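You operate a simulated robot arm through the tools that you are given. There is no shell and no other tool. Be economical: measure what you need, move in short steps, check, and stop when the job is done.

You are at the controls of a simulated two-armed robot. One attempt, no reset.

Task
Open the top sample drawer, take the yellow sack clip and put it in the inside of the top sample drawer, then shut the drawer. Put the paper sack with a green band on the middle of the packing table away on the shelf under the sizing gauge. Put one of the purple lot tags from the middle of the packing table on the end of the packing table by the stand. Pick up the paper sack with a blue band with one hand, pass it to the other hand and put it on the bench behind the brush bar jig. Take the white cloth and put it on the bare end of the side bench. Do these in any order. Set down upright: yellow sack clip, paper sack with a green band, purple lot tag, paper sack with a blue band.

Only the result counts: the job must be done as asked and must still hold three seconds after the hand-in. Knocking over, shifting, dropping, spilling or breaking anything else fails it. Flat cloth is picked up by pressing the open fingertips on it (5 to 10 N) and closing them slowly along it; thin cloth reads only 2 to 8 mm in the jaws.

Robot
Two 7-joint arms with two-finger parallel grippers on one trunk, on a base that drives. Base frame: it is fixed to the floor where the robot stands at the start and does not move with it; the origin is under the middle of the robot, x ahead of it, y to its left, z up. Readings come in cm, degrees, newtons and seconds.
The left shoulder is at the start at [6.4, 18.2, 113.7], the right one opposite. With the tool pointing down near the work surface each hand reaches from about 10 to 32 cm from the robot's upright axis, wherever it stands, measured 20 degrees to its own side. Places, roughly: bare end of the side bench (20x48 cm) [-92, 126, 88]; bench behind the brush bar jig [-190, 240, 90]; end of the packing table by the stand (22x44 cm) [-416, 366, 84]; inside of the top sample drawer [60, 20, 60]; paper sack with a blue band [25, 50, 25]; paper sack with a green band [-350, 300, 100]; purple lot tag [-375, 300, 100]; shelf under the sizing gauge [10, 70, 20]; top sample drawer [60, 10, 70]; white cloth (10x7x3 cm) [120, 10, 90]; yellow sack clip (8x4x6 cm) [-170, 170, 90]. Payload 3.91 kg a hand.
The TCP of each hand is the grasp point between the finger pads, 3 cm short of the fingertips. In the tool frame z runs along the fingers and y along their closing line. The gripper opens to 11 cm. The fingers are 2 cm wide and 1 cm thick; the gripper's body (4.8 by 11.2 cm) begins 5.5 cm behind the TCP.
Orientation is that of the tool frame in the base frame, as a unit quaternion [w, x, y, z]. With the fingers straight down and closing along the base's y, the tool's x points along the base's -x, its y along +y and its z along -z.

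Tools
- The arms move only by the tool drive_tool. It takes "left_targets", "right_targets" or both (then of equal length, played together; a hand with none holds still); each is a list of rows, each an object of numbers (a shift or turn left out is 0, a gripper value left out holds the last): "tx", "ty", "tz": the shift along the tool's x, y, z in cm; "rx", "ry", "rz": the turn, a rotation vector about the tool's x, y, z in rad. In form: [{"tx": .., "ty": .., "tz": .., "rx": .., "ry": .., "rz": ..}, ...]. A call has 1 to 20 rows; each row is the pose to reach, as a shift and turn from the pose commanded when the call began, along the tool's axes at that moment. "left_gripper" and "right_gripper" are, for a hand that has rows, the opening in per cent of the stroke, from 0 (shut) to 100 (fully open), set as the call begins (left out, the last holds). A row lasts 0.2 s, in which the tool goes at most 5 cm and 8.6 degrees; a call with a longer step from one row to the next is refused whole, and so is a gripper value outside its range. A pose out of reach is approached as far as the arm can. The call stops where the force on the tool passes 40 N (or 10 N more than at its start, if that is more) or the arm is blocked; 0.2 s more then pass. Each finger travels about 7.2 cm/s and halts on what it meets, pressing with about 37 N; the grip force reading is that of the motor and also rises with nothing between the fingers. The clock runs only during rows and for 0.2 s after the last one: add rows that repeat a pose to give the fingers time. It gives the time, the measured TCP pose, the force on the tool (base axes), the opening and the grip force at its end, in the units of the frame above (readings bear some noise), with the torque about the TCP (base axes, N m) and any sound that the robot's microphone picked up.
- Cameras (640 x 400 px; columns grow to the right, rows downward): "scene" is now at [17.67, 1.77, 129.35]; the picture's right is [0.27, -0.96, 0.00], its down [-0.84, -0.23, -0.49] and it looks along [0.47, 0.13, -0.87] (base axes); focal length 263 px, centre (320, 200). "left" rides on the left gripper at [7.3, -1.7, -10.3] in its tool frame; the picture's right is [0.23, 0.97, 0.00], its down [-0.76, 0.18, -0.62] and it looks along [-0.61, 0.14, 0.78] (tool axes); focal length 222 px, centre (320, 200). "right" rides on the right gripper at [7.2, 1.7, -10.3] in its tool frame; the picture's right is [-0.23, 0.97, 0.00], its down [-0.76, -0.18, -0.62] and it looks along [-0.61, -0.14, 0.78] (tool axes); focal length 222 px, centre (320, 200). There is no depth. A picture from a camera that has moved, and an enlarged one, comes with that camera's place and axes in the base frame and with its lens.
- camera(camera): a new picture of that camera. The clock stands still meanwhile.
- lift_body(by): slides the trunk up (or, below 0, down) by that many cm; the arms and the scene camera ride with it, the base frame stays. It gives what a move gives, with no picture.
- base_move(legs): drives the robot by 1 to 6 legs, each [ahead, left, turn to the left] in cm, cm and degrees, along the robot's own axes; the way and the turn of a leg run together, so that a leg with both is an arc; at most 150 cm and 180 degrees a leg. The arms and the cameras ride along, it lands a little off, and it stops where it bumps. It gives what a move gives.
- pan_tilt(pan, tilt): turns the head with the scene camera to pan (to the left, within 80 degrees either way) and tilt (down, from -29 to 69), counted from straight ahead of the robot. It gives what a move gives.
- enlarge(camera, box): a new picture of the part [left, top, right, bottom] of that camera's present view, enlarged. The clock stands still meanwhile.
- job_done(): hands the job in; it is judged then, once.

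Work in short steps. Places have to be worked out from the pictures, the camera data and where the tool is seen: move nearer, look again, correct. Check each grasp and each placing, and mend what went wrong. You have 196 turns and 184 pictures in all, those below and enlarged ones among them. Open the grippers and draw the arms clear of the work before you hand the job in, unless the task says otherwise; then end with one line.

The tools are called after "Request:" by a JSON object that holds its "api" and its "payload". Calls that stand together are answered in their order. drive_tool: Moves the arms, as the interface text tells. Its arguments: {"type":"object","properties":{"left_targets":{"type":"array"},"left_gripper":{"type":"number"},"right_targets":{"type":"array"},"right_gripper":{"type":"number"}},"required":[]} The other tools are called the same way: lift_body (by) slides the trunk up or down; base_move (legs) drives the base; pan_tilt (pan, tilt) turns the head that bears the scene camera; camera (camera) takes a picture; enlarge (camera, box) takes an enlarged picture of a part of a camera's view; job_done () hands the job in.

At the start:

```text
time: 0.0
left_ee_pos: [32.64, 28.29, 100.15]
left_tool_rot: [0.0, -0.002, 1.0, 0.0]
left_contact_force: [-0.8, -0.1, -0.4]
left_wrist_torque: [0.02, 0.01, -0.02]
left_opening: 10.98
left_grip_force: 0.0
right_ee_pos: [51.98, -4.62, 98.16]
right_tool_rot: [-0.001, 0.0, 1.0, 0.0]
right_contact_force: [0.3, 0.1, -0.7]
right_wrist_torque: [0.02, -0.01, 0.02]
right_opening: 11.01
right_grip_force: 0.0
trunk travel left (down, up): [-40.0, 11.4]
robot x, y, heading: [0.01, -0.16, 0.1]
head pan, tilt: [15.5, 60.5]
```

scene: 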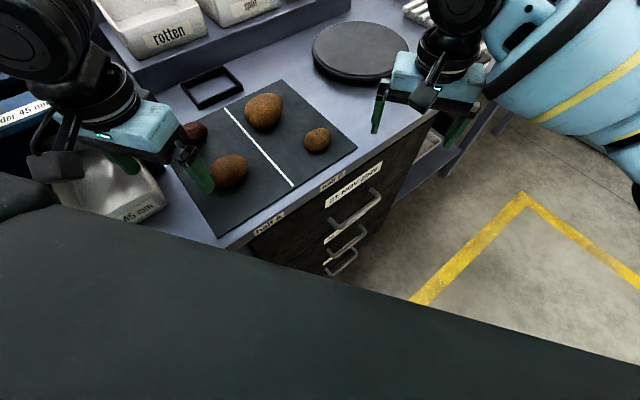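
right: 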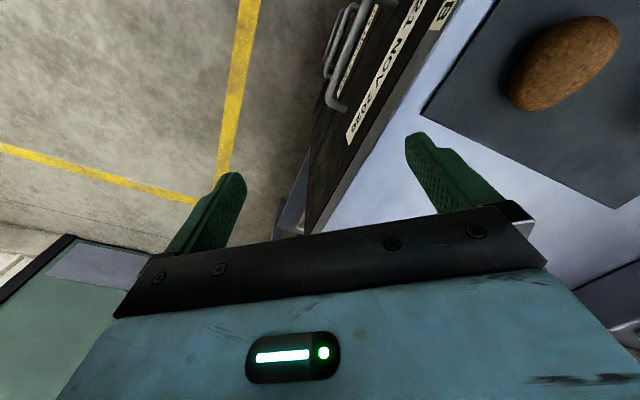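
left: 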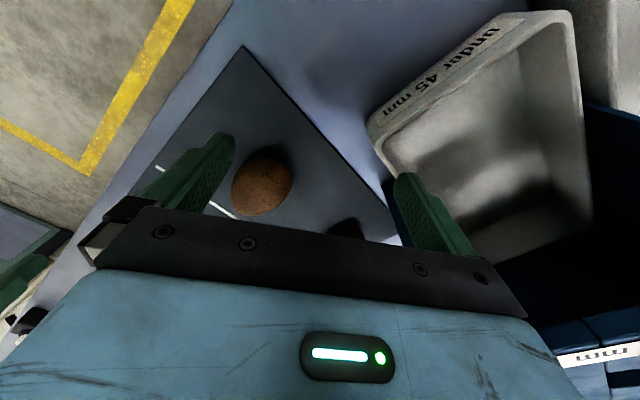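

The bench ahead is angled, with the drawers facing toward me. I'll look around with the head first.

Request:
{"api": "pan_tilt", "payload": {"pan": 0, "tilt": 25}}

Request:
{"api": "camera", "payload": {"camera": "scene"}}

Request:
{"api": "pan_tilt", "payload": {"pan": 70, "tilt": 25}}

Request:
{"api": "camera", "payload": {"camera": "scene"}}

```text
time: 1.0
left_ee_pos: [32.69, 28.4, 100.11]
left_tool_rot: [0.0, -0.001, 1.0, 0.0]
left_contact_force: [0.3, -0.4, -0.2]
left_wrist_torque: [0.0, 0.04, -0.02]
left_opening: 11.01
left_grip_force: 0.1
right_ee_pos: [52.01, -4.51, 98.25]
right_tool_rot: [0.0, -0.001, 1.0, 0.0]
right_contact_force: [-0.4, -0.7, -0.9]
right_wrist_torque: [0.03, -0.02, -0.02]
right_opening: 11.02
right_grip_force: 0.0
trunk travel left (down, up): [-40.0, 11.4]
robot x, y, heading: [-0.29, 0.17, 0.0]
head pan, tilt: [0.0, 25.0]
```

```text
180 pictures are left
camera scene: at [20.52, 0.0, 134.41], right [0.0, -1.0, 0.0], down [-0.42, 0.0, -0.91], along [0.91, 0.0, -0.42], focal length 263 px, centre (320, 200)
```

scene: 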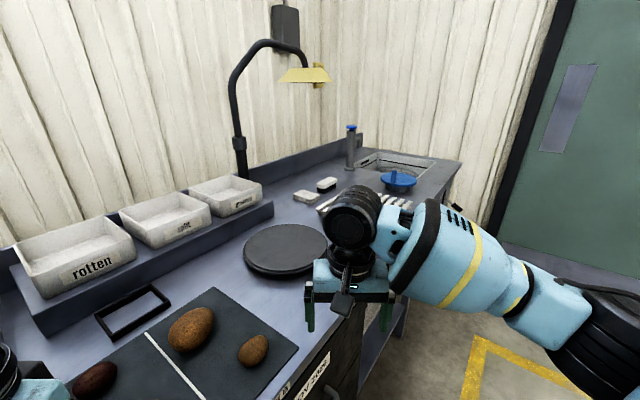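

```text
time: 2.4
left_ee_pos: [32.64, 28.39, 100.19]
left_tool_rot: [-0.001, 0.0, 1.0, 0.0]
left_contact_force: [-0.1, 0.1, -0.6]
left_wrist_torque: [-0.01, 0.0, 0.01]
left_opening: 11.01
left_grip_force: 0.1
right_ee_pos: [51.93, -4.7, 98.3]
right_tool_rot: [0.0, -0.001, 1.0, 0.0]
right_contact_force: [-0.3, -0.8, -0.1]
right_wrist_torque: [-0.02, 0.01, 0.02]
right_opening: 11.0
right_grip_force: 0.1
trunk travel left (down, up): [-40.0, 11.4]
robot x, y, heading: [-0.19, 0.3, -0.2]
head pan, tilt: [70.0, 25.0]
```

```text
179 pictures are left
camera scene: at [14.46, 8.65, 134.42], right [0.94, -0.34, 0.0], down [-0.14, -0.4, -0.91], along [0.31, 0.85, -0.42], focal length 263 px, centre (320, 200)
```

scene: 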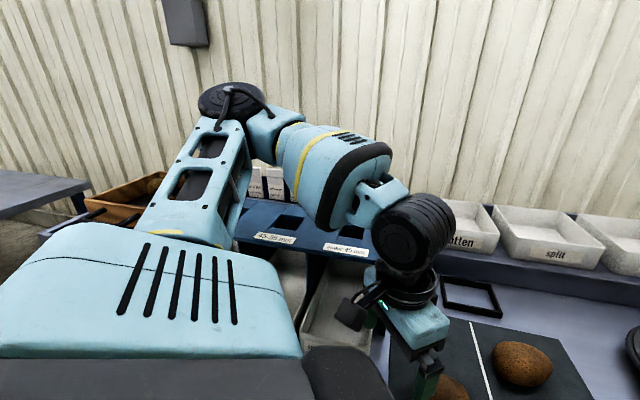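

The white item near [120,10] should be the cloth. I'll pan the head back and zoom on that area, and also look at the left/low region.

Request:
{"api": "pan_tilt", "payload": {"pan": 0, "tilt": 30}}

Request:
{"api": "enlarge", "payload": {"camera": "scene", "box": [220, 80, 460, 230]}}

Request:
{"api": "pan_tilt", "payload": {"pan": 80, "tilt": 60}}

Request:
{"api": "camera", "payload": {"camera": "scene"}}

```text
time: 3.8
left_ee_pos: [32.64, 28.3, 100.05]
left_tool_rot: [-0.001, -0.001, 1.0, 0.0]
left_contact_force: [-0.4, -0.4, -0.3]
left_wrist_torque: [0.0, -0.02, -0.01]
left_opening: 10.98
left_grip_force: 0.0
right_ee_pos: [51.98, -4.54, 98.09]
right_tool_rot: [0.0, 0.0, 1.0, 0.0]
right_contact_force: [-0.3, 0.1, -1.2]
right_wrist_torque: [0.0, 0.01, 0.05]
right_opening: 11.01
right_grip_force: 0.1
trunk travel left (down, up): [-40.0, 11.4]
robot x, y, heading: [-0.02, -0.02, -0.1]
head pan, tilt: [0.0, 30.0]
```

```text
2.67 times, centred on (340, 155) of scene
camera zoom: at [20.35, 0.01, 133.62], right [0.0, -1.0, 0.0], down [-0.5, 0.0, -0.87], along [0.87, 0.0, -0.5], focal length 701 px, centre (267, 320)
```

zoom: 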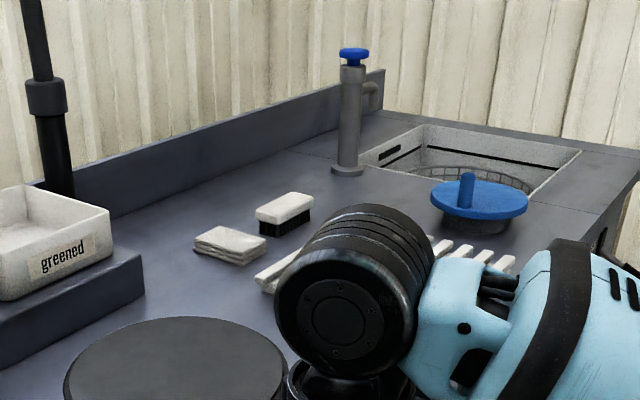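

```text
time: 5.4
left_ee_pos: [32.72, 28.42, 100.12]
left_tool_rot: [0.0, -0.001, 1.0, 0.0]
left_contact_force: [0.0, 0.1, 0.4]
left_wrist_torque: [0.01, 0.02, 0.03]
left_opening: 10.96
left_grip_force: 0.1
right_ee_pos: [52.03, -4.56, 98.22]
right_tool_rot: [0.0, 0.0, 1.0, 0.001]
right_contact_force: [-0.3, -0.5, 0.0]
right_wrist_torque: [-0.02, -0.01, 0.03]
right_opening: 10.99
right_grip_force: 0.0
trunk travel left (down, up): [-40.0, 11.4]
robot x, y, heading: [-0.09, -0.06, -0.0]
head pan, tilt: [80.0, 60.0]
```

```text
177 pictures are left
camera scene: at [12.47, 6.56, 129.41], right [0.98, -0.17, 0.0], down [-0.15, -0.85, -0.5], along [0.09, 0.49, -0.87], focal length 263 px, centre (320, 200)
```

scene: 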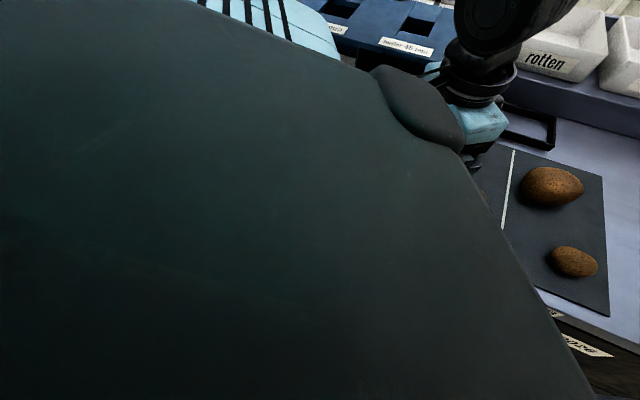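

The cloth is a folded stack about at [119,6,90]; the bench front runs along (0.79,-0.61). I'll back away from the bench diagonally, then turn to face it (heading ~51°).

Request:
{"api": "base_move", "payload": {"legs": [[-17, -21, 0], [0, 0, 52]]}}

Request:
{"api": "pan_tilt", "payload": {"pan": 25, "tilt": 45}}

Request:
{"api": "camera", "payload": {"camera": "scene"}}

Request:
{"api": "pan_tilt", "payload": {"pan": -25, "tilt": 40}}

Request:
{"api": "camera", "payload": {"camera": "scene"}}

```text
time: 10.2
left_ee_pos: [-19.26, 22.2, 100.07]
left_tool_rot: [0.0, -0.439, 0.898, 0.0]
left_contact_force: [0.7, 0.0, -0.1]
left_wrist_torque: [-0.01, -0.02, 0.0]
left_opening: 10.99
left_grip_force: 0.1
right_ee_pos: [18.62, 16.98, 98.17]
right_tool_rot: [0.001, -0.438, 0.899, 0.0]
right_contact_force: [0.5, -0.3, -0.9]
right_wrist_torque: [-0.04, 0.0, 0.02]
right_opening: 11.02
right_grip_force: 0.0
trunk travel left (down, up): [-40.0, 11.4]
robot x, y, heading: [-16.95, -21.08, 52.0]
head pan, tilt: [80.0, 60.0]
```

```text
time: 11.4
left_ee_pos: [-19.28, 22.04, 100.05]
left_tool_rot: [0.0, -0.438, 0.899, 0.001]
left_contact_force: [0.0, -0.3, -0.8]
left_wrist_torque: [0.0, -0.01, -0.01]
left_opening: 11.01
left_grip_force: 0.0
right_ee_pos: [18.68, 17.07, 98.26]
right_tool_rot: [0.0, -0.438, 0.899, 0.001]
right_contact_force: [0.4, 0.1, -0.5]
right_wrist_torque: [-0.01, 0.01, 0.03]
right_opening: 10.99
right_grip_force: 0.2
trunk travel left (down, up): [-40.0, 11.4]
robot x, y, heading: [-17.04, -21.12, 52.0]
head pan, tilt: [25.0, 45.0]
```

```text
176 pictures are left
camera scene: at [-8.26, -4.2, 131.36], right [0.97, -0.22, 0.0], down [-0.16, -0.69, -0.71], along [0.16, 0.69, -0.71], focal length 263 px, centre (320, 200)
```

scene: 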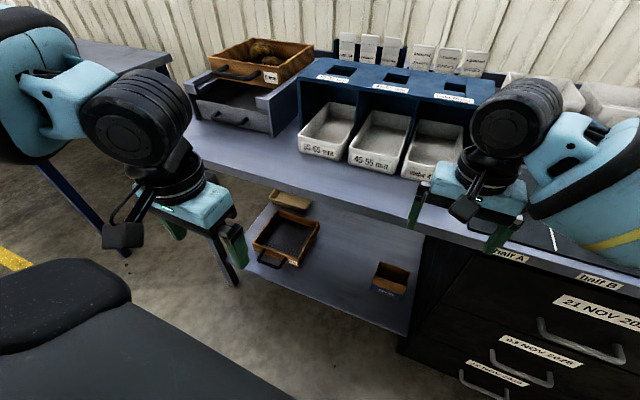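

```text
time: 12.6
left_ee_pos: [-19.25, 22.09, 100.07]
left_tool_rot: [0.001, -0.44, 0.898, 0.0]
left_contact_force: [-0.3, 0.3, 0.5]
left_wrist_torque: [-0.03, 0.03, 0.01]
left_opening: 11.0
left_grip_force: 0.1
right_ee_pos: [18.68, 17.0, 98.04]
right_tool_rot: [0.0, -0.438, 0.899, 0.0]
right_contact_force: [-0.2, 0.2, 0.0]
right_wrist_torque: [0.03, -0.06, 0.01]
right_opening: 10.98
right_grip_force: 0.0
trunk travel left (down, up): [-40.0, 11.4]
robot x, y, heading: [-16.97, -21.57, 51.9]
head pan, tilt: [-25.0, 40.0]
```

```text
175 pictures are left
camera scene: at [-2.52, -8.26, 132.08], right [0.45, -0.89, 0.0], down [-0.57, -0.29, -0.77], along [0.68, 0.35, -0.64], focal length 263 px, centre (320, 200)
```

scene: 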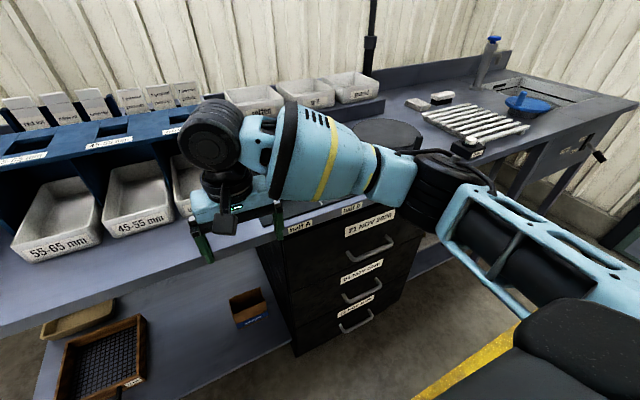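

The cloth is beyond the slatted rack, at ~[121,6]. I'll raise the trunk, slide right along the bench, then edge forward.

Request:
{"api": "lift_body", "payload": {"by": 11}}

Request:
{"api": "base_move", "payload": {"legs": [[0, -78, 0], [22, 0, 0]]}}

Request:
{"api": "pan_tilt", "payload": {"pan": 0, "tilt": 50}}

Request:
{"api": "camera", "payload": {"camera": "scene"}}

Request:
{"api": "camera", "payload": {"camera": "right"}}

```text
time: 14.0
left_ee_pos: [-19.17, 22.2, 110.94]
left_tool_rot: [0.0, -0.438, 0.899, -0.001]
left_contact_force: [-0.6, 0.8, 0.1]
left_wrist_torque: [-0.03, -0.01, 0.01]
left_opening: 10.99
left_grip_force: 0.0
right_ee_pos: [18.61, 17.08, 109.01]
right_tool_rot: [-0.001, -0.438, 0.899, -0.001]
right_contact_force: [-0.8, 0.4, -0.3]
right_wrist_torque: [-0.02, 0.02, 0.03]
right_opening: 11.01
right_grip_force: 0.0
trunk travel left (down, up): [-51.0, 0.4]
robot x, y, heading: [-17.16, -21.15, 52.0]
head pan, tilt: [-25.0, 40.0]
```

```text
time: 22.6
left_ee_pos: [55.95, -9.04, 111.01]
left_tool_rot: [0.001, -0.439, 0.898, 0.0]
left_contact_force: [0.6, 0.4, -0.6]
left_wrist_torque: [-0.04, 0.0, 0.0]
left_opening: 11.01
left_grip_force: 0.1
right_ee_pos: [93.76, -13.97, 109.13]
right_tool_rot: [0.0, -0.438, 0.899, 0.0]
right_contact_force: [-0.5, 0.2, -0.1]
right_wrist_torque: [0.01, 0.01, 0.03]
right_opening: 10.99
right_grip_force: 0.1
trunk travel left (down, up): [-51.0, 0.4]
robot x, y, heading: [58.24, -52.06, 51.8]
head pan, tilt: [-25.0, 40.0]
```

```text
time: 23.5
left_ee_pos: [56.0, -9.07, 111.1]
left_tool_rot: [0.001, -0.439, 0.899, 0.001]
left_contact_force: [-0.3, 0.8, 0.3]
left_wrist_torque: [0.02, 0.01, 0.02]
left_opening: 10.99
left_grip_force: 0.0
right_ee_pos: [93.85, -14.01, 109.21]
right_tool_rot: [0.001, -0.439, 0.898, 0.0]
right_contact_force: [-0.3, 0.4, -0.5]
right_wrist_torque: [0.0, 0.02, 0.0]
right_opening: 11.03
right_grip_force: 0.1
trunk travel left (down, up): [-51.0, 0.4]
robot x, y, heading: [58.24, -52.23, 51.9]
head pan, tilt: [0.0, 50.0]
```

```text
174 pictures are left
camera scene: at [63.79, -44.95, 143.65], right [0.79, -0.62, 0.0], down [-0.47, -0.6, -0.64], along [0.4, 0.51, -0.77], focal length 263 px, centre (320, 200)
```

scene: 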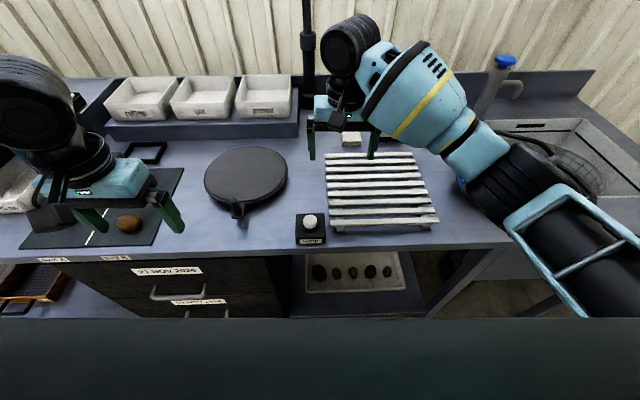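

```text
173 pictures are left
camera right: at [88.05, -18.69, 119.74], right [-0.63, 0.78, 0.0], down [0.61, 0.49, 0.62], along [0.49, 0.39, -0.78], focal length 222 px, centre (320, 200)
```

right: 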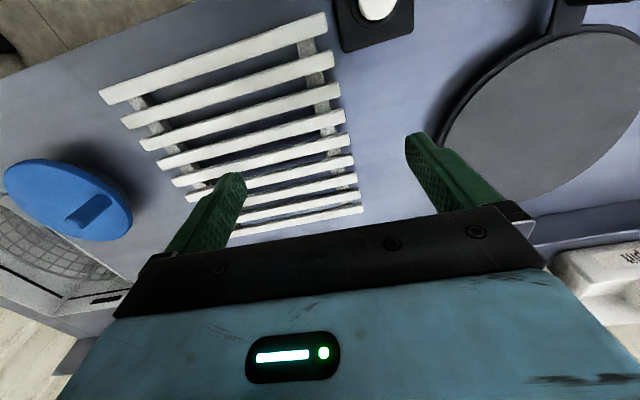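

Cloth lies ~81 cm ahead, 10 right of the robot axis; bench edge 41 ahead. I'll drive 14 cm closer, then extend the right hand over it.

Request:
{"api": "base_move", "payload": {"legs": [[14, -3, 0]]}}

Request:
{"api": "drive_tool", "payload": {"right_targets": [{"tx": -4}, {"tx": -7}]}}

Request:
{"api": "camera", "payload": {"camera": "right"}}

Request:
{"api": "camera", "payload": {"camera": "scene"}}

```text
time: 24.8
left_ee_pos: [66.84, 0.15, 111.22]
left_tool_rot: [0.001, -0.438, 0.899, 0.001]
left_contact_force: [0.2, -0.1, -0.4]
left_wrist_torque: [0.03, 0.0, 0.02]
left_opening: 10.98
left_grip_force: 0.0
right_ee_pos: [104.7, -4.86, 109.34]
right_tool_rot: [0.001, -0.438, 0.899, 0.0]
right_contact_force: [-0.3, 0.9, -0.5]
right_wrist_torque: [-0.02, 0.01, 0.02]
right_opening: 10.97
right_grip_force: 0.2
trunk travel left (down, up): [-51.0, 0.4]
robot x, y, heading: [68.75, -43.14, 52.2]
head pan, tilt: [0.0, 50.0]
```

```text
time: 25.4
left_ee_pos: [66.88, 0.2, 111.07]
left_tool_rot: [0.001, -0.44, 0.898, 0.0]
left_contact_force: [0.1, -0.7, 0.5]
left_wrist_torque: [-0.03, 0.0, 0.03]
left_opening: 11.01
left_grip_force: 0.1
right_ee_pos: [109.12, 0.64, 109.21]
right_tool_rot: [-0.001, -0.439, 0.898, 0.0]
right_contact_force: [0.4, 0.2, -0.5]
right_wrist_torque: [0.02, 0.05, 0.01]
right_opening: 10.99
right_grip_force: 0.0
trunk travel left (down, up): [-51.0, 0.4]
robot x, y, heading: [69.25, -42.89, 52.0]
head pan, tilt: [0.0, 50.0]
```

```text
172 pictures are left
camera right: at [103.25, -4.01, 119.71], right [-0.63, 0.78, 0.0], down [0.61, 0.49, 0.62], along [0.49, 0.39, -0.78], focal length 222 px, centre (320, 200)
```

right: 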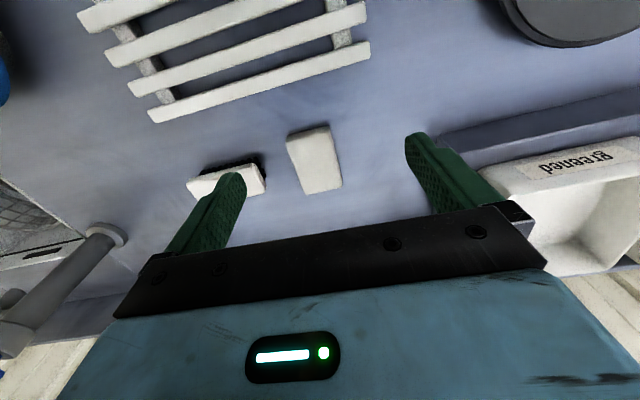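

```text
171 pictures are left
camera scene: at [74.72, -35.69, 143.64], right [0.79, -0.62, 0.0], down [-0.47, -0.6, -0.64], along [0.4, 0.51, -0.77], focal length 263 px, centre (320, 200)
```

scene: 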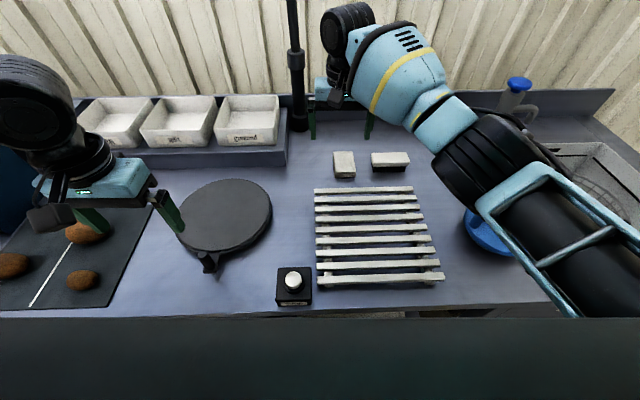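

Two views agree: cloth top centre at [116,5.2,91], long axis along the heading, so the fingers close on its 7 cm width. I move above it part way and check.

Request:
{"api": "drive_tool", "payload": {"right_targets": [{"tx": -4, "ty": -1.3}, {"tx": -7.9, "ty": -2.6}, {"tx": -7.9, "ty": -2.6, "tz": 5}, {"tx": -7.9, "ty": -2.6, "tz": 9}], "right_gripper": 88}}

Request:
{"api": "camera", "payload": {"camera": "right"}}

```text
time: 26.4
left_ee_pos: [66.99, 0.05, 111.16]
left_tool_rot: [-0.001, -0.438, 0.899, 0.001]
left_contact_force: [-1.5, -0.5, -0.8]
left_wrist_torque: [0.01, 0.02, -0.01]
left_opening: 11.0
left_grip_force: 0.1
right_ee_pos: [113.78, 1.44, 103.87]
right_tool_rot: [0.0, -0.44, 0.898, 0.0]
right_contact_force: [0.0, 0.5, 0.0]
right_wrist_torque: [0.02, 0.03, 0.01]
right_opening: 9.66
right_grip_force: 0.2
right hand out of reach, approached as far as the arm can: row 1, 2, 3, 4
trunk travel left (down, up): [-51.0, 0.4]
robot x, y, heading: [68.76, -42.95, 52.2]
head pan, tilt: [0.0, 50.0]
```

```text
170 pictures are left
camera right: at [107.98, -3.2, 114.41], right [-0.63, 0.78, 0.0], down [0.61, 0.49, 0.62], along [0.48, 0.39, -0.78], focal length 222 px, centre (320, 200)
```

right: 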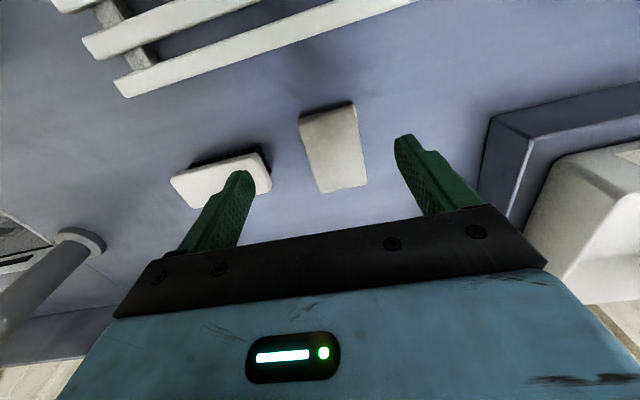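

The arm is at its reach limit, ~4.5 cm short. I drive the base 4.5 cm forward (hand is clear at z 104).

Request:
{"api": "base_move", "payload": {"legs": [[4.5, -0.5, 0]]}}

Request:
{"api": "camera", "payload": {"camera": "right"}}

```text
time: 27.3
left_ee_pos: [69.87, 3.31, 111.18]
left_tool_rot: [0.002, -0.439, 0.898, 0.0]
left_contact_force: [-0.5, -0.3, 0.4]
left_wrist_torque: [0.02, 0.01, 0.0]
left_opening: 11.01
left_grip_force: 0.2
right_ee_pos: [116.7, 4.64, 104.16]
right_tool_rot: [0.002, -0.44, 0.898, 0.001]
right_contact_force: [0.1, 0.1, -0.2]
right_wrist_torque: [0.01, 0.02, 0.0]
right_opening: 9.68
right_grip_force: 0.1
trunk travel left (down, up): [-51.0, 0.4]
robot x, y, heading: [72.38, -40.27, 51.9]
head pan, tilt: [0.0, 50.0]
```

```text
169 pictures are left
camera right: at [110.84, -0.07, 114.64], right [-0.63, 0.78, 0.0], down [0.61, 0.49, 0.63], along [0.49, 0.39, -0.78], focal length 222 px, centre (320, 200)
```

right: 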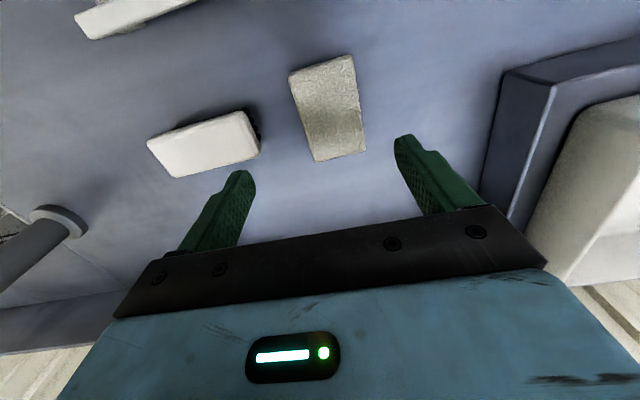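

TCP is nearly above the cloth; needs ~0.9 cm to the left. I apply that shift first to see the commanded reference.

Request:
{"api": "drive_tool", "payload": {"right_targets": [{"tx": 0.3, "ty": 0.9}]}}

```text
time: 27.7
left_ee_pos: [69.85, 3.28, 111.15]
left_tool_rot: [0.001, -0.44, 0.898, 0.001]
left_contact_force: [-1.2, -0.2, 0.2]
left_wrist_torque: [0.02, -0.03, -0.01]
left_opening: 10.99
left_grip_force: 0.1
right_ee_pos: [115.71, 4.96, 104.09]
right_tool_rot: [0.002, -0.439, 0.899, 0.001]
right_contact_force: [-0.1, 0.1, 0.4]
right_wrist_torque: [0.0, -0.01, 0.0]
right_opening: 9.67
right_grip_force: 0.0
trunk travel left (down, up): [-51.0, 0.4]
robot x, y, heading: [72.41, -40.08, 52.3]
head pan, tilt: [0.0, 50.0]
```

Reference equals the actual pose. I lower the trunk 11 cm so that the tips go to ~z 90, then look.

Request:
{"api": "lift_body", "payload": {"by": -10.5}}

Request:
{"api": "camera", "payload": {"camera": "right"}}

```text
time: 29.1
left_ee_pos: [69.86, 3.35, 100.68]
left_tool_rot: [0.0, -0.439, 0.898, 0.0]
left_contact_force: [0.2, -0.6, -0.2]
left_wrist_torque: [0.01, 0.02, 0.03]
left_opening: 11.0
left_grip_force: 0.0
right_ee_pos: [115.74, 4.94, 93.52]
right_tool_rot: [0.001, -0.439, 0.898, 0.0]
right_contact_force: [0.4, -0.2, -0.2]
right_wrist_torque: [0.01, -0.02, -0.02]
right_opening: 9.68
right_grip_force: 0.0
trunk travel left (down, up): [-40.5, 10.9]
robot x, y, heading: [72.85, -39.91, 52.0]
head pan, tilt: [0.0, 50.0]
```

```text
168 pictures are left
camera right: at [110.03, 0.33, 104.09], right [-0.63, 0.78, 0.0], down [0.61, 0.49, 0.63], along [0.49, 0.39, -0.78], focal length 222 px, centre (320, 200)
```

right: 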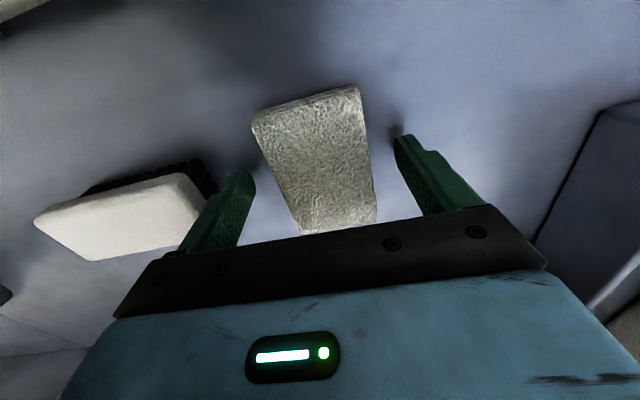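

Fingers straddle the cloth. Lower 1.6 cm and close.

Request:
{"api": "drive_tool", "payload": {"right_targets": [{"tz": 0.8}, {"tz": 1.6}]}}

Request:
{"api": "drive_tool", "payload": {"right_targets": [{"tz": 0}, {"tz": 0}, {"tz": 0}, {"tz": 0}, {"tz": 0}], "right_gripper": 0}}

Request:
{"api": "camera", "payload": {"camera": "right"}}

```text
time: 29.7
left_ee_pos: [69.83, 3.08, 100.72]
left_tool_rot: [0.001, -0.439, 0.899, 0.001]
left_contact_force: [-0.2, -0.6, 0.1]
left_wrist_torque: [0.0, -0.01, -0.04]
left_opening: 11.01
left_grip_force: 0.0
right_ee_pos: [115.86, 4.96, 93.01]
right_tool_rot: [0.008, -0.439, 0.899, 0.005]
right_contact_force: [-6.1, -8.2, 17.7]
right_wrist_torque: [-0.9, -0.42, -0.5]
right_opening: 9.74
right_grip_force: 0.2
trunk travel left (down, up): [-40.5, 10.9]
robot x, y, heading: [72.27, -39.9, 52.0]
head pan, tilt: [0.0, 50.0]
stopped in row 2 (right hand): the force on the tool passed its limit at 43 N (the readings are from after the stop); the commanded pose is now the measured one
```

```text
time: 30.9
left_ee_pos: [70.09, 3.12, 100.68]
left_tool_rot: [0.001, -0.438, 0.899, 0.001]
left_contact_force: [-0.5, -0.3, 0.5]
left_wrist_torque: [-0.01, 0.01, 0.05]
left_opening: 10.99
left_grip_force: 0.1
right_ee_pos: [116.23, 4.95, 92.99]
right_tool_rot: [0.012, -0.438, 0.899, 0.005]
right_contact_force: [19.7, -8.3, 33.0]
right_wrist_torque: [-0.74, -0.77, 0.05]
right_opening: 6.09
right_grip_force: 37.1
trunk travel left (down, up): [-40.5, 10.9]
robot x, y, heading: [72.07, -39.57, 52.1]
head pan, tilt: [0.0, 50.0]
```

```text
167 pictures are left
camera right: at [110.32, 0.15, 103.35], right [-0.63, 0.78, 0.01], down [0.6, 0.48, 0.64], along [0.5, 0.41, -0.77], focal length 222 px, centre (320, 200)
```

right: 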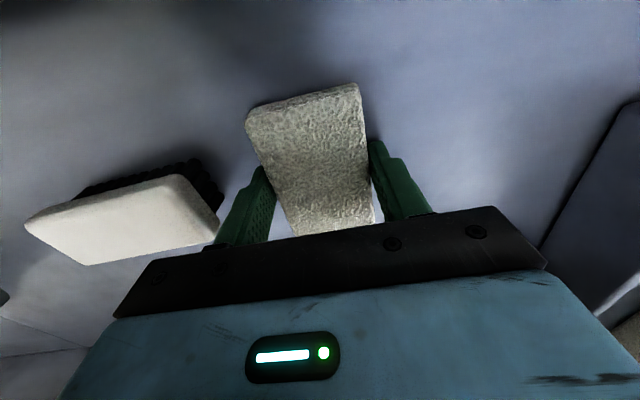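

Bench top is z≈90; the cloth is held at 6.1 cm. Lift.

Request:
{"api": "lift_body", "payload": {"by": 9}}

Request:
{"api": "camera", "payload": {"camera": "right"}}

```text
time: 32.2
left_ee_pos: [69.93, 3.36, 109.51]
left_tool_rot: [0.0, -0.438, 0.899, -0.001]
left_contact_force: [-0.1, 1.0, 0.0]
left_wrist_torque: [-0.01, -0.02, -0.04]
left_opening: 11.0
left_grip_force: 0.0
right_ee_pos: [116.02, 5.22, 101.44]
right_tool_rot: [0.006, -0.439, 0.898, 0.003]
right_contact_force: [-0.7, 0.3, -0.5]
right_wrist_torque: [-0.03, -0.04, -0.02]
right_opening: 6.07
right_grip_force: 37.0
trunk travel left (down, up): [-49.5, 1.9]
robot x, y, heading: [72.32, -39.88, 52.1]
head pan, tilt: [0.0, 50.0]
```

```text
166 pictures are left
camera right: at [110.14, 0.43, 111.83], right [-0.63, 0.78, 0.0], down [0.6, 0.49, 0.63], along [0.49, 0.4, -0.77], focal length 222 px, centre (320, 200)
```

right: 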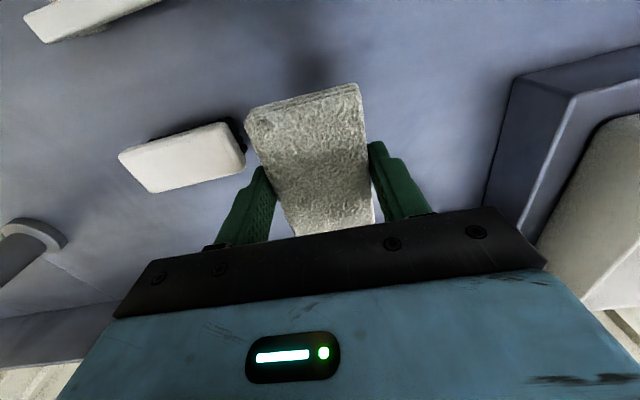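

Cloth is held firmly. I back off, slide left to in front of the blue sack under the bench, and retract the right hand.

Request:
{"api": "base_move", "payload": {"legs": [[-35, 0, 0], [0, 64, 0]]}}

Request:
{"api": "drive_tool", "payload": {"right_targets": [{"tx": 5}, {"tx": 10}, {"tx": 15}, {"tx": 20}, {"tx": 25}, {"tx": 30}]}}

Request:
{"api": "pan_tilt", "payload": {"pan": 15, "tilt": 50}}

Request:
{"api": "camera", "payload": {"camera": "scene"}}

```text
time: 40.1
left_ee_pos: [-1.98, 15.3, 109.71]
left_tool_rot: [0.001, -0.438, 0.899, 0.0]
left_contact_force: [0.4, 0.1, 0.0]
left_wrist_torque: [0.01, 0.01, 0.0]
left_opening: 10.99
left_grip_force: 0.1
right_ee_pos: [44.08, 17.16, 101.69]
right_tool_rot: [0.006, -0.438, 0.899, 0.005]
right_contact_force: [-0.2, -0.3, 0.0]
right_wrist_torque: [-0.02, -0.03, 0.03]
right_opening: 6.06
right_grip_force: 36.2
trunk travel left (down, up): [-49.5, 1.9]
robot x, y, heading: [0.06, -27.82, 52.0]
head pan, tilt: [0.0, 50.0]
```

```text
time: 41.5
left_ee_pos: [-1.94, 15.25, 109.77]
left_tool_rot: [0.001, -0.438, 0.899, 0.0]
left_contact_force: [-0.4, 0.8, -0.7]
left_wrist_torque: [0.03, -0.02, 0.03]
left_opening: 11.0
left_grip_force: 0.1
right_ee_pos: [25.48, -6.72, 101.33]
right_tool_rot: [0.007, -0.438, 0.899, 0.003]
right_contact_force: [0.1, -0.6, -0.6]
right_wrist_torque: [0.0, -0.02, 0.01]
right_opening: 6.09
right_grip_force: 37.4
trunk travel left (down, up): [-49.5, 1.9]
robot x, y, heading: [0.3, -27.73, 52.0]
head pan, tilt: [0.0, 50.0]
```

```text
time: 42.3
left_ee_pos: [-2.05, 15.34, 109.68]
left_tool_rot: [0.001, -0.439, 0.899, 0.0]
left_contact_force: [0.5, 0.3, -0.3]
left_wrist_torque: [0.0, -0.02, -0.03]
left_opening: 11.0
left_grip_force: 0.0
right_ee_pos: [25.54, -6.52, 101.27]
right_tool_rot: [0.006, -0.44, 0.898, 0.004]
right_contact_force: [0.4, 0.0, -1.5]
right_wrist_torque: [0.03, -0.03, 0.0]
right_opening: 6.09
right_grip_force: 37.0
trunk travel left (down, up): [-49.5, 1.9]
robot x, y, heading: [0.32, -27.98, 52.0]
head pan, tilt: [15.0, 50.0]
```

```text
165 pictures are left
camera scene: at [5.45, -17.84, 142.13], right [0.92, -0.39, 0.0], down [-0.3, -0.7, -0.64], along [0.25, 0.59, -0.77], focal length 263 px, centre (320, 200)
```

scene: 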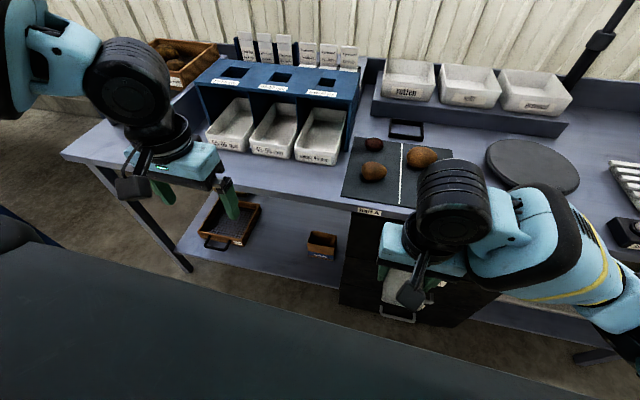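

The sack with blue band is at ≈[33.5,45,~25]. I lower the trunk fully for a good look.

Request:
{"api": "lift_body", "payload": {"by": -49}}

Request:
{"api": "camera", "payload": {"camera": "scene"}}

Request:
{"api": "enlarge", "payload": {"camera": "scene", "box": [250, 80, 410, 180]}}

```text
refused: -49 is not a number from -40 to 40
```

```text
164 pictures are left
camera scene: at [5.45, -17.84, 142.13], right [0.92, -0.39, 0.0], down [-0.3, -0.7, -0.64], along [0.25, 0.59, -0.77], focal length 263 px, centre (320, 200)
```

scene: 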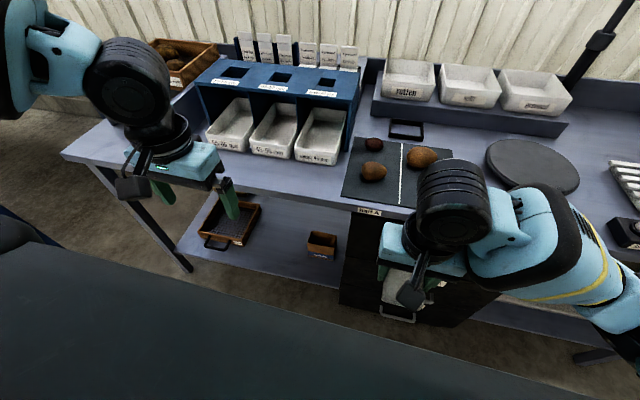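

```text
4.00 times, centred on (330, 130) of scene
camera zoom: at [5.45, -17.84, 142.13], right [0.92, -0.39, 0.0], down [-0.3, -0.7, -0.64], along [0.25, 0.59, -0.77], focal length 1051 px, centre (280, 480)
```

zoom: 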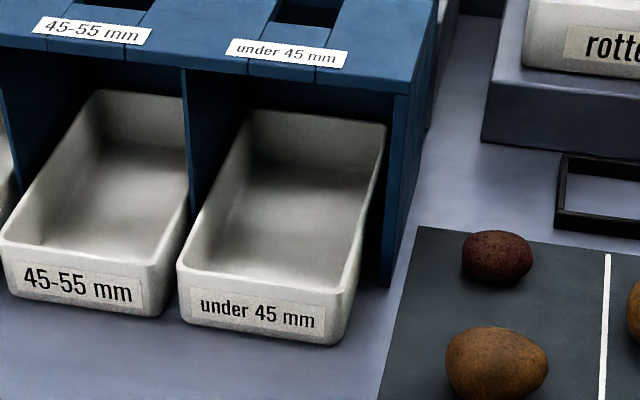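

Limit is 40 per call; lower by 40, then look.

Request:
{"api": "lift_body", "payload": {"by": -40}}

Request:
{"api": "camera", "payload": {"camera": "scene"}}

```text
time: 46.1
left_ee_pos: [-0.72, 16.87, 63.67]
left_tool_rot: [-0.101, -0.435, 0.893, -0.049]
left_contact_force: [0.5, -0.3, 0.2]
left_wrist_torque: [0.0, 0.0, -0.02]
left_opening: 10.99
left_grip_force: 0.1
right_ee_pos: [25.5, -6.51, 61.27]
right_tool_rot: [0.007, -0.44, 0.898, 0.004]
right_contact_force: [-0.2, 0.8, -1.6]
right_wrist_torque: [0.01, -0.02, 0.0]
right_opening: 6.07
right_grip_force: 37.3
trunk travel left (down, up): [-9.5, 41.9]
robot x, y, heading: [-0.08, -27.94, 51.8]
head pan, tilt: [15.0, 50.0]
```

```text
162 pictures are left
camera scene: at [16.71, -3.41, 97.25], right [0.92, -0.39, 0.0], down [-0.3, -0.71, -0.64], along [0.25, 0.59, -0.77], focal length 263 px, centre (320, 200)
```

scene: 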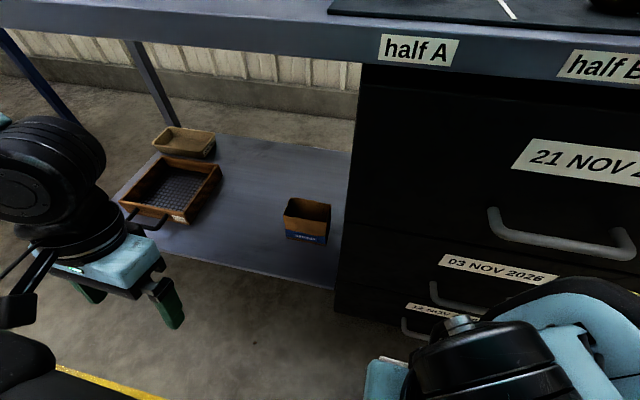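

Request:
{"api": "enlarge", "payload": {"camera": "scene", "box": [110, 110, 350, 260]}}

```text
2.67 times, centred on (230, 185) of scene
camera zoom: at [16.71, -3.41, 97.25], right [0.92, -0.39, 0.0], down [-0.3, -0.71, -0.64], along [0.25, 0.59, -0.77], focal length 701 px, centre (560, 240)
```

zoom: 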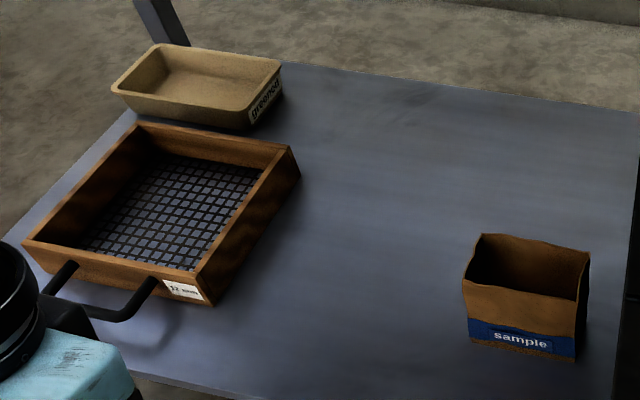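

The sack is ~12 wide × 7 deep × 11 high, at ≈[31.7,40.8], aligned with the bench. I'll grip across its depth: retract/raise the right hand, and turn the left hand 90° so it closes fore-aft.

Request:
{"api": "drive_tool", "payload": {"right_targets": [{"tz": -4, "tx": 1}, {"tz": -8, "tx": 2}, {"tz": -12, "tx": 3}, {"tz": -16, "tx": 4}, {"tz": -20, "tx": 5}, {"tz": -22, "tx": 6}, {"tz": -22, "tx": 6}, {"tz": -22, "tx": 6}, {"tz": -22, "tx": 6}, {"tz": -22, "tx": 6}, {"tz": -22, "tx": 6}], "left_targets": [{"rz": -0.143}, {"rz": -0.286}, {"rz": -0.429}, {"rz": -0.571}, {"rz": -0.714}, {"rz": -0.857}, {"rz": -1.0}, {"rz": -1.143}, {"rz": -1.286}, {"rz": -1.428}, {"rz": -1.571}]}}

```text
time: 46.8
left_ee_pos: [-0.77, 17.0, 63.63]
left_tool_rot: [-0.106, -0.547, 0.83, -0.036]
left_contact_force: [0.6, -0.3, 0.0]
left_wrist_torque: [0.02, -0.01, -0.02]
left_opening: 10.99
left_grip_force: 0.2
right_ee_pos: [25.92, -6.55, 67.52]
right_tool_rot: [0.017, -0.403, 0.915, -0.018]
right_contact_force: [11.3, 4.2, -7.5]
right_wrist_torque: [-0.04, 0.64, 0.32]
right_opening: 6.07
right_grip_force: 36.8
trunk travel left (down, up): [-9.5, 41.9]
robot x, y, heading: [0.55, -27.63, 51.9]
head pan, tilt: [15.0, 50.0]
stopped in row 3 (right hand): the force on the tool passed its limit at 173 N (the readings are from after the stop); the commanded pose is now the measured one
```

The right hand hit something (173 N) — I look at it.

Request:
{"api": "pan_tilt", "payload": {"pan": -20, "tilt": 60}}

Request:
{"api": "camera", "payload": {"camera": "scene"}}

Request:
{"api": "camera", "payload": {"camera": "right"}}

```text
time: 47.8
left_ee_pos: [-0.67, 16.98, 63.57]
left_tool_rot: [-0.107, -0.547, 0.83, -0.035]
left_contact_force: [0.3, 0.3, 0.8]
left_wrist_torque: [-0.03, 0.0, -0.03]
left_opening: 11.01
left_grip_force: 0.1
right_ee_pos: [25.87, -6.5, 67.61]
right_tool_rot: [0.017, -0.403, 0.915, -0.017]
right_contact_force: [15.0, 12.8, -18.0]
right_wrist_torque: [-0.4, 0.4, -0.1]
right_opening: 6.07
right_grip_force: 36.5
trunk travel left (down, up): [-9.5, 41.9]
robot x, y, heading: [0.38, -27.89, 52.0]
head pan, tilt: [-20.0, 60.0]
```

```text
160 pictures are left
camera scene: at [19.36, -6.95, 95.99], right [0.53, -0.85, 0.0], down [-0.73, -0.46, -0.5], along [0.42, 0.27, -0.87], focal length 263 px, centre (320, 200)
```

scene: 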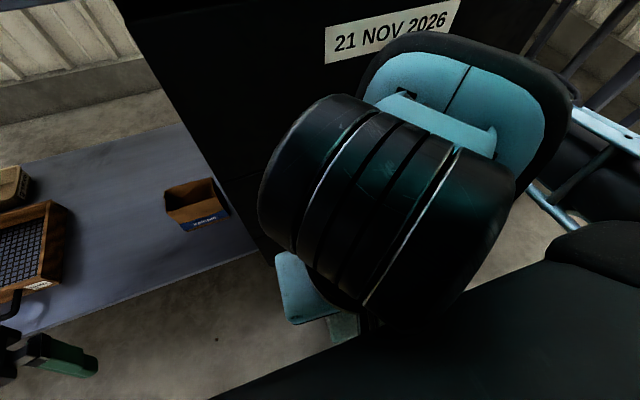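

```text
159 pictures are left
camera right: at [19.23, -10.48, 77.84], right [-0.56, 0.82, -0.04], down [0.62, 0.45, 0.64], along [0.55, 0.34, -0.76], focal length 222 px, centre (320, 200)
```

right: 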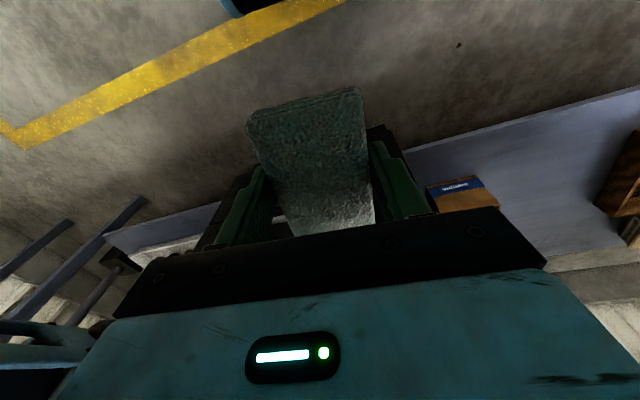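

It touched the robot's own head/torso (the trunk leans forward when low). I move the right hand down-forward-right away first, then raise it in front.

Request:
{"api": "drive_tool", "payload": {"right_targets": [{"tz": 3}, {"tz": 5, "ty": -2}, {"tz": 5, "ty": -6, "tx": -3}, {"tz": 5, "ty": -10, "tx": -6}, {"tz": 5, "ty": -13, "tx": -10}]}}

Request:
{"api": "camera", "payload": {"camera": "scene"}}

```text
time: 49.0
left_ee_pos: [-0.67, 16.87, 63.7]
left_tool_rot: [-0.106, -0.547, 0.83, -0.035]
left_contact_force: [-0.5, 0.1, 0.3]
left_wrist_torque: [0.01, 0.01, -0.04]
left_opening: 11.0
left_grip_force: 0.1
right_ee_pos: [42.37, -7.88, 63.27]
right_tool_rot: [0.016, -0.405, 0.914, -0.018]
right_contact_force: [0.4, 0.4, 0.1]
right_wrist_torque: [-0.01, 0.0, -0.01]
right_opening: 6.07
right_grip_force: 37.0
right hand out of reach, approached as far as the arm can: row 2, 3
trunk travel left (down, up): [-9.5, 41.9]
robot x, y, heading: [0.07, -27.35, 52.0]
head pan, tilt: [-20.0, 60.0]
```

```text
158 pictures are left
camera scene: at [19.38, -6.95, 95.98], right [0.53, -0.85, 0.0], down [-0.73, -0.46, -0.5], along [0.42, 0.27, -0.87], focal length 263 px, centre (320, 200)
```

scene: 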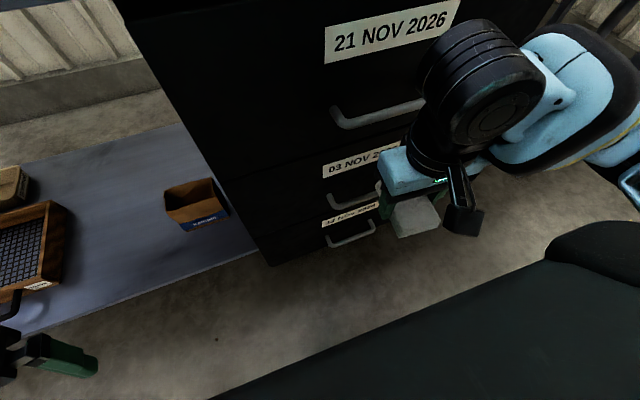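

Clear now. Raise the right hand 40 cm to above bench height in front of the drawers.

Request:
{"api": "drive_tool", "payload": {"right_targets": [{"tz": -4}, {"tz": -8}, {"tz": -12}, {"tz": -16}, {"tz": -20}, {"tz": -24}, {"tz": -28}, {"tz": -32}, {"tz": -36}, {"tz": -40}]}}

Request:
{"api": "camera", "payload": {"camera": "scene"}}

```text
time: 50.7
left_ee_pos: [-0.58, 17.03, 63.62]
left_tool_rot: [-0.105, -0.546, 0.831, -0.036]
left_contact_force: [0.6, 0.2, 0.2]
left_wrist_torque: [0.0, -0.01, 0.02]
left_opening: 11.02
left_grip_force: 0.2
right_ee_pos: [41.55, -6.93, 92.25]
right_tool_rot: [0.013, -0.399, 0.916, -0.023]
right_contact_force: [13.1, 5.7, -45.7]
right_wrist_torque: [1.33, -1.33, 0.32]
right_opening: 6.06
right_grip_force: 37.0
right hand out of reach, approached as far as the arm can: row 8
trunk travel left (down, up): [-9.5, 41.9]
robot x, y, heading: [0.42, -27.91, 52.2]
head pan, tilt: [-20.0, 60.0]
stopped in row 8 (right hand): the force on the tool passed its limit at 83 N (the readings are from after the stop); the commanded pose is now the measured one
```

```text
157 pictures are left
camera scene: at [20.21, -6.59, 96.96], right [0.51, -0.86, 0.0], down [-0.68, -0.4, -0.62], along [0.53, 0.32, -0.79], focal length 263 px, centre (320, 200)
```

scene: 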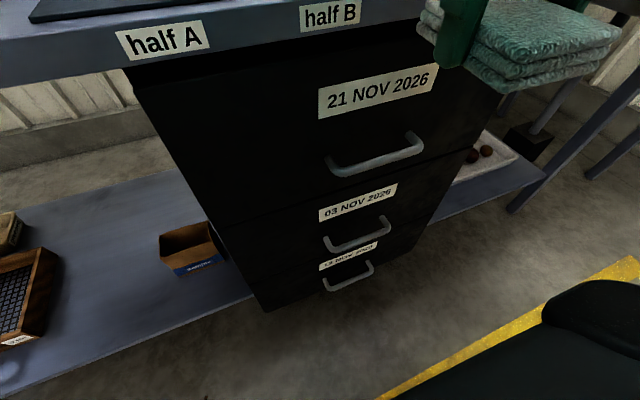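

It's touching the head again. I lower it back and instead tuck it to the right side of the body.

Request:
{"api": "drive_tool", "payload": {"right_targets": [{"tz": 4}, {"tz": 8}, {"tz": 12}, {"tz": 16}, {"tz": 20}, {"tz": 24}, {"tz": 26, "ty": -4}, {"tz": 26, "ty": -8, "tx": 2}, {"tz": 26, "ty": -11, "tx": 5}, {"tz": 26, "ty": -14, "tx": 9}, {"tz": 26, "ty": -16, "tx": 13}]}}

Request:
{"api": "pan_tilt", "payload": {"pan": -50, "tilt": 55}}

Request:
{"api": "camera", "payload": {"camera": "scene"}}

```text
time: 53.1
left_ee_pos: [-0.73, 16.89, 63.56]
left_tool_rot: [-0.106, -0.547, 0.83, -0.036]
left_contact_force: [-0.3, 0.2, -0.4]
left_wrist_torque: [-0.01, 0.02, 0.02]
left_opening: 11.01
left_grip_force: 0.1
right_ee_pos: [52.99, -25.07, 68.64]
right_tool_rot: [0.014, -0.402, 0.916, -0.019]
right_contact_force: [0.4, 0.2, -1.0]
right_wrist_torque: [-0.04, 0.02, -0.02]
right_opening: 6.1
right_grip_force: 37.0
right hand out of reach, approached as far as the arm can: row 9, 10, 11
trunk travel left (down, up): [-9.5, 41.9]
robot x, y, heading: [0.28, -27.65, 52.1]
head pan, tilt: [-20.0, 60.0]
```

```text
time: 54.1
left_ee_pos: [-0.67, 16.98, 63.57]
left_tool_rot: [-0.106, -0.547, 0.829, -0.035]
left_contact_force: [0.6, -0.2, 0.4]
left_wrist_torque: [0.01, 0.02, -0.01]
left_opening: 11.0
left_grip_force: 0.0
right_ee_pos: [53.03, -24.85, 68.39]
right_tool_rot: [0.014, -0.401, 0.916, -0.018]
right_contact_force: [0.2, -0.9, -0.8]
right_wrist_torque: [-0.01, 0.0, -0.01]
right_opening: 6.09
right_grip_force: 36.7
trunk travel left (down, up): [-9.5, 41.9]
robot x, y, heading: [0.38, -27.81, 52.0]
head pan, tilt: [-50.0, 55.0]
```

```text
156 pictures are left
camera scene: at [20.92, -10.23, 96.59], right [0.04, -1.0, 0.0], down [-0.82, -0.03, -0.57], along [0.57, 0.02, -0.82], focal length 263 px, centre (320, 200)
```

scene: 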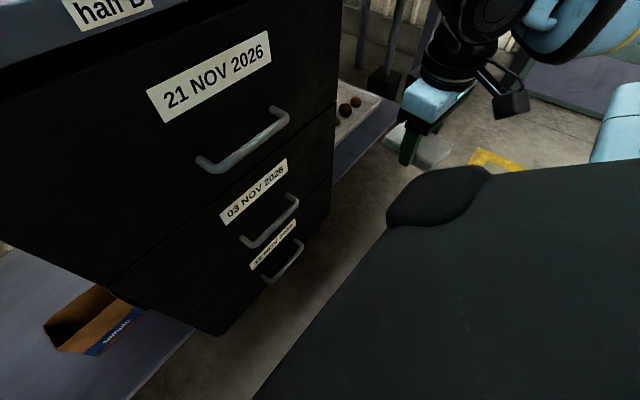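

Right hand is now tucked beside the body. Next I rotate the left hand to point 45° down-right, closing fore-aft.

Request:
{"api": "drive_tool", "payload": {"left_targets": [{"rx": 0.0623, "ry": 0.0473, "rz": -0.1045}, {"rx": 0.1245, "ry": 0.0945, "rz": -0.209}, {"rx": 0.187, "ry": 0.142, "rz": -0.3136}, {"rx": 0.249, "ry": 0.189, "rz": -0.418}, {"rx": 0.311, "ry": 0.236, "rz": -0.523}, {"rx": 0.374, "ry": 0.284, "rz": -0.627}, {"rx": 0.436, "ry": 0.331, "rz": -0.732}, {"rx": 0.498, "ry": 0.378, "rz": -0.836}, {"rx": 0.56, "ry": 0.425, "rz": -0.941}, {"rx": 0.623, "ry": 0.473, "rz": -1.045}, {"rx": 0.685, "ry": 0.52, "rz": -1.15}]}}

Request:
{"api": "base_move", "payload": {"legs": [[12, 0, 0]]}}

Request:
{"api": "pan_tilt", "payload": {"pan": 20, "tilt": 50}}

Request:
{"api": "camera", "payload": {"camera": "scene"}}

Request:
{"api": "camera", "payload": {"camera": "left"}}

```text
time: 56.5
left_ee_pos: [-0.7, 16.98, 63.69]
left_tool_rot: [0.124, 0.874, -0.299, 0.362]
left_contact_force: [-0.1, 0.0, 0.7]
left_wrist_torque: [0.01, 0.02, 0.0]
left_opening: 11.02
left_grip_force: 0.0
right_ee_pos: [52.94, -24.96, 68.62]
right_tool_rot: [0.013, -0.4, 0.916, -0.018]
right_contact_force: [-0.1, 0.3, -0.6]
right_wrist_torque: [0.0, 0.06, 0.02]
right_opening: 6.07
right_grip_force: 36.5
trunk travel left (down, up): [-9.5, 41.9]
robot x, y, heading: [0.4, -27.66, 52.0]
head pan, tilt: [-50.0, 55.0]
```

```text
time: 57.7
left_ee_pos: [6.89, 26.28, 63.57]
left_tool_rot: [0.125, 0.873, -0.301, 0.362]
left_contact_force: [-0.3, -0.4, -0.1]
left_wrist_torque: [0.0, -0.02, 0.04]
left_opening: 11.0
left_grip_force: 0.0
right_ee_pos: [60.25, -15.54, 68.52]
right_tool_rot: [0.014, -0.401, 0.916, -0.019]
right_contact_force: [-0.3, -0.1, -0.2]
right_wrist_torque: [0.0, 0.0, 0.0]
right_opening: 6.08
right_grip_force: 37.3
trunk travel left (down, up): [-9.5, 41.9]
robot x, y, heading: [7.64, -18.44, 52.0]
head pan, tilt: [-50.0, 55.0]
```

```text
time: 59.1
left_ee_pos: [6.57, 26.26, 63.49]
left_tool_rot: [0.124, 0.874, -0.3, 0.362]
left_contact_force: [0.4, -0.8, 0.1]
left_wrist_torque: [0.03, 0.04, 0.01]
left_opening: 10.99
left_grip_force: 0.0
right_ee_pos: [60.27, -15.47, 68.56]
right_tool_rot: [0.014, -0.401, 0.916, -0.018]
right_contact_force: [0.9, -0.7, -0.6]
right_wrist_torque: [0.02, 0.04, -0.01]
right_opening: 6.08
right_grip_force: 37.0
trunk travel left (down, up): [-9.5, 41.9]
robot x, y, heading: [7.47, -18.13, 52.0]
head pan, tilt: [20.0, 50.0]
```

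```text
155 pictures are left
camera scene: at [23.43, 6.23, 97.24], right [0.95, -0.31, 0.0], down [-0.24, -0.73, -0.64], along [0.2, 0.61, -0.77], focal length 263 px, centre (320, 200)
```

scene: 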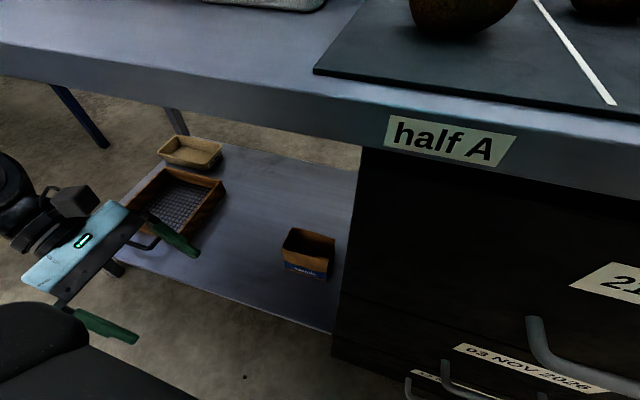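

```text
154 pictures are left
camera left: at [6.17, 28.99, 76.05], right [-0.47, -0.87, 0.16], down [-0.88, 0.46, -0.1], along [0.01, -0.19, -0.98], focal length 222 px, centre (320, 200)
```

left: 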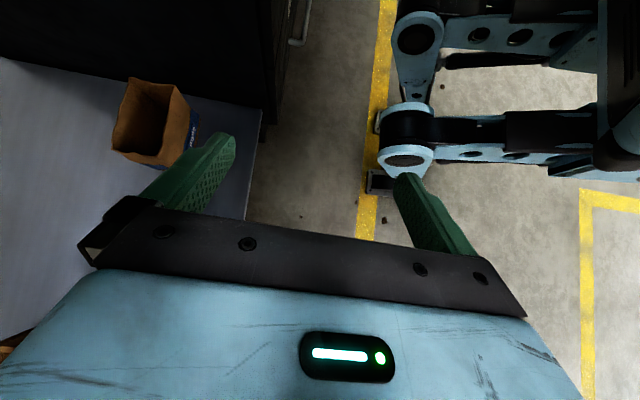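

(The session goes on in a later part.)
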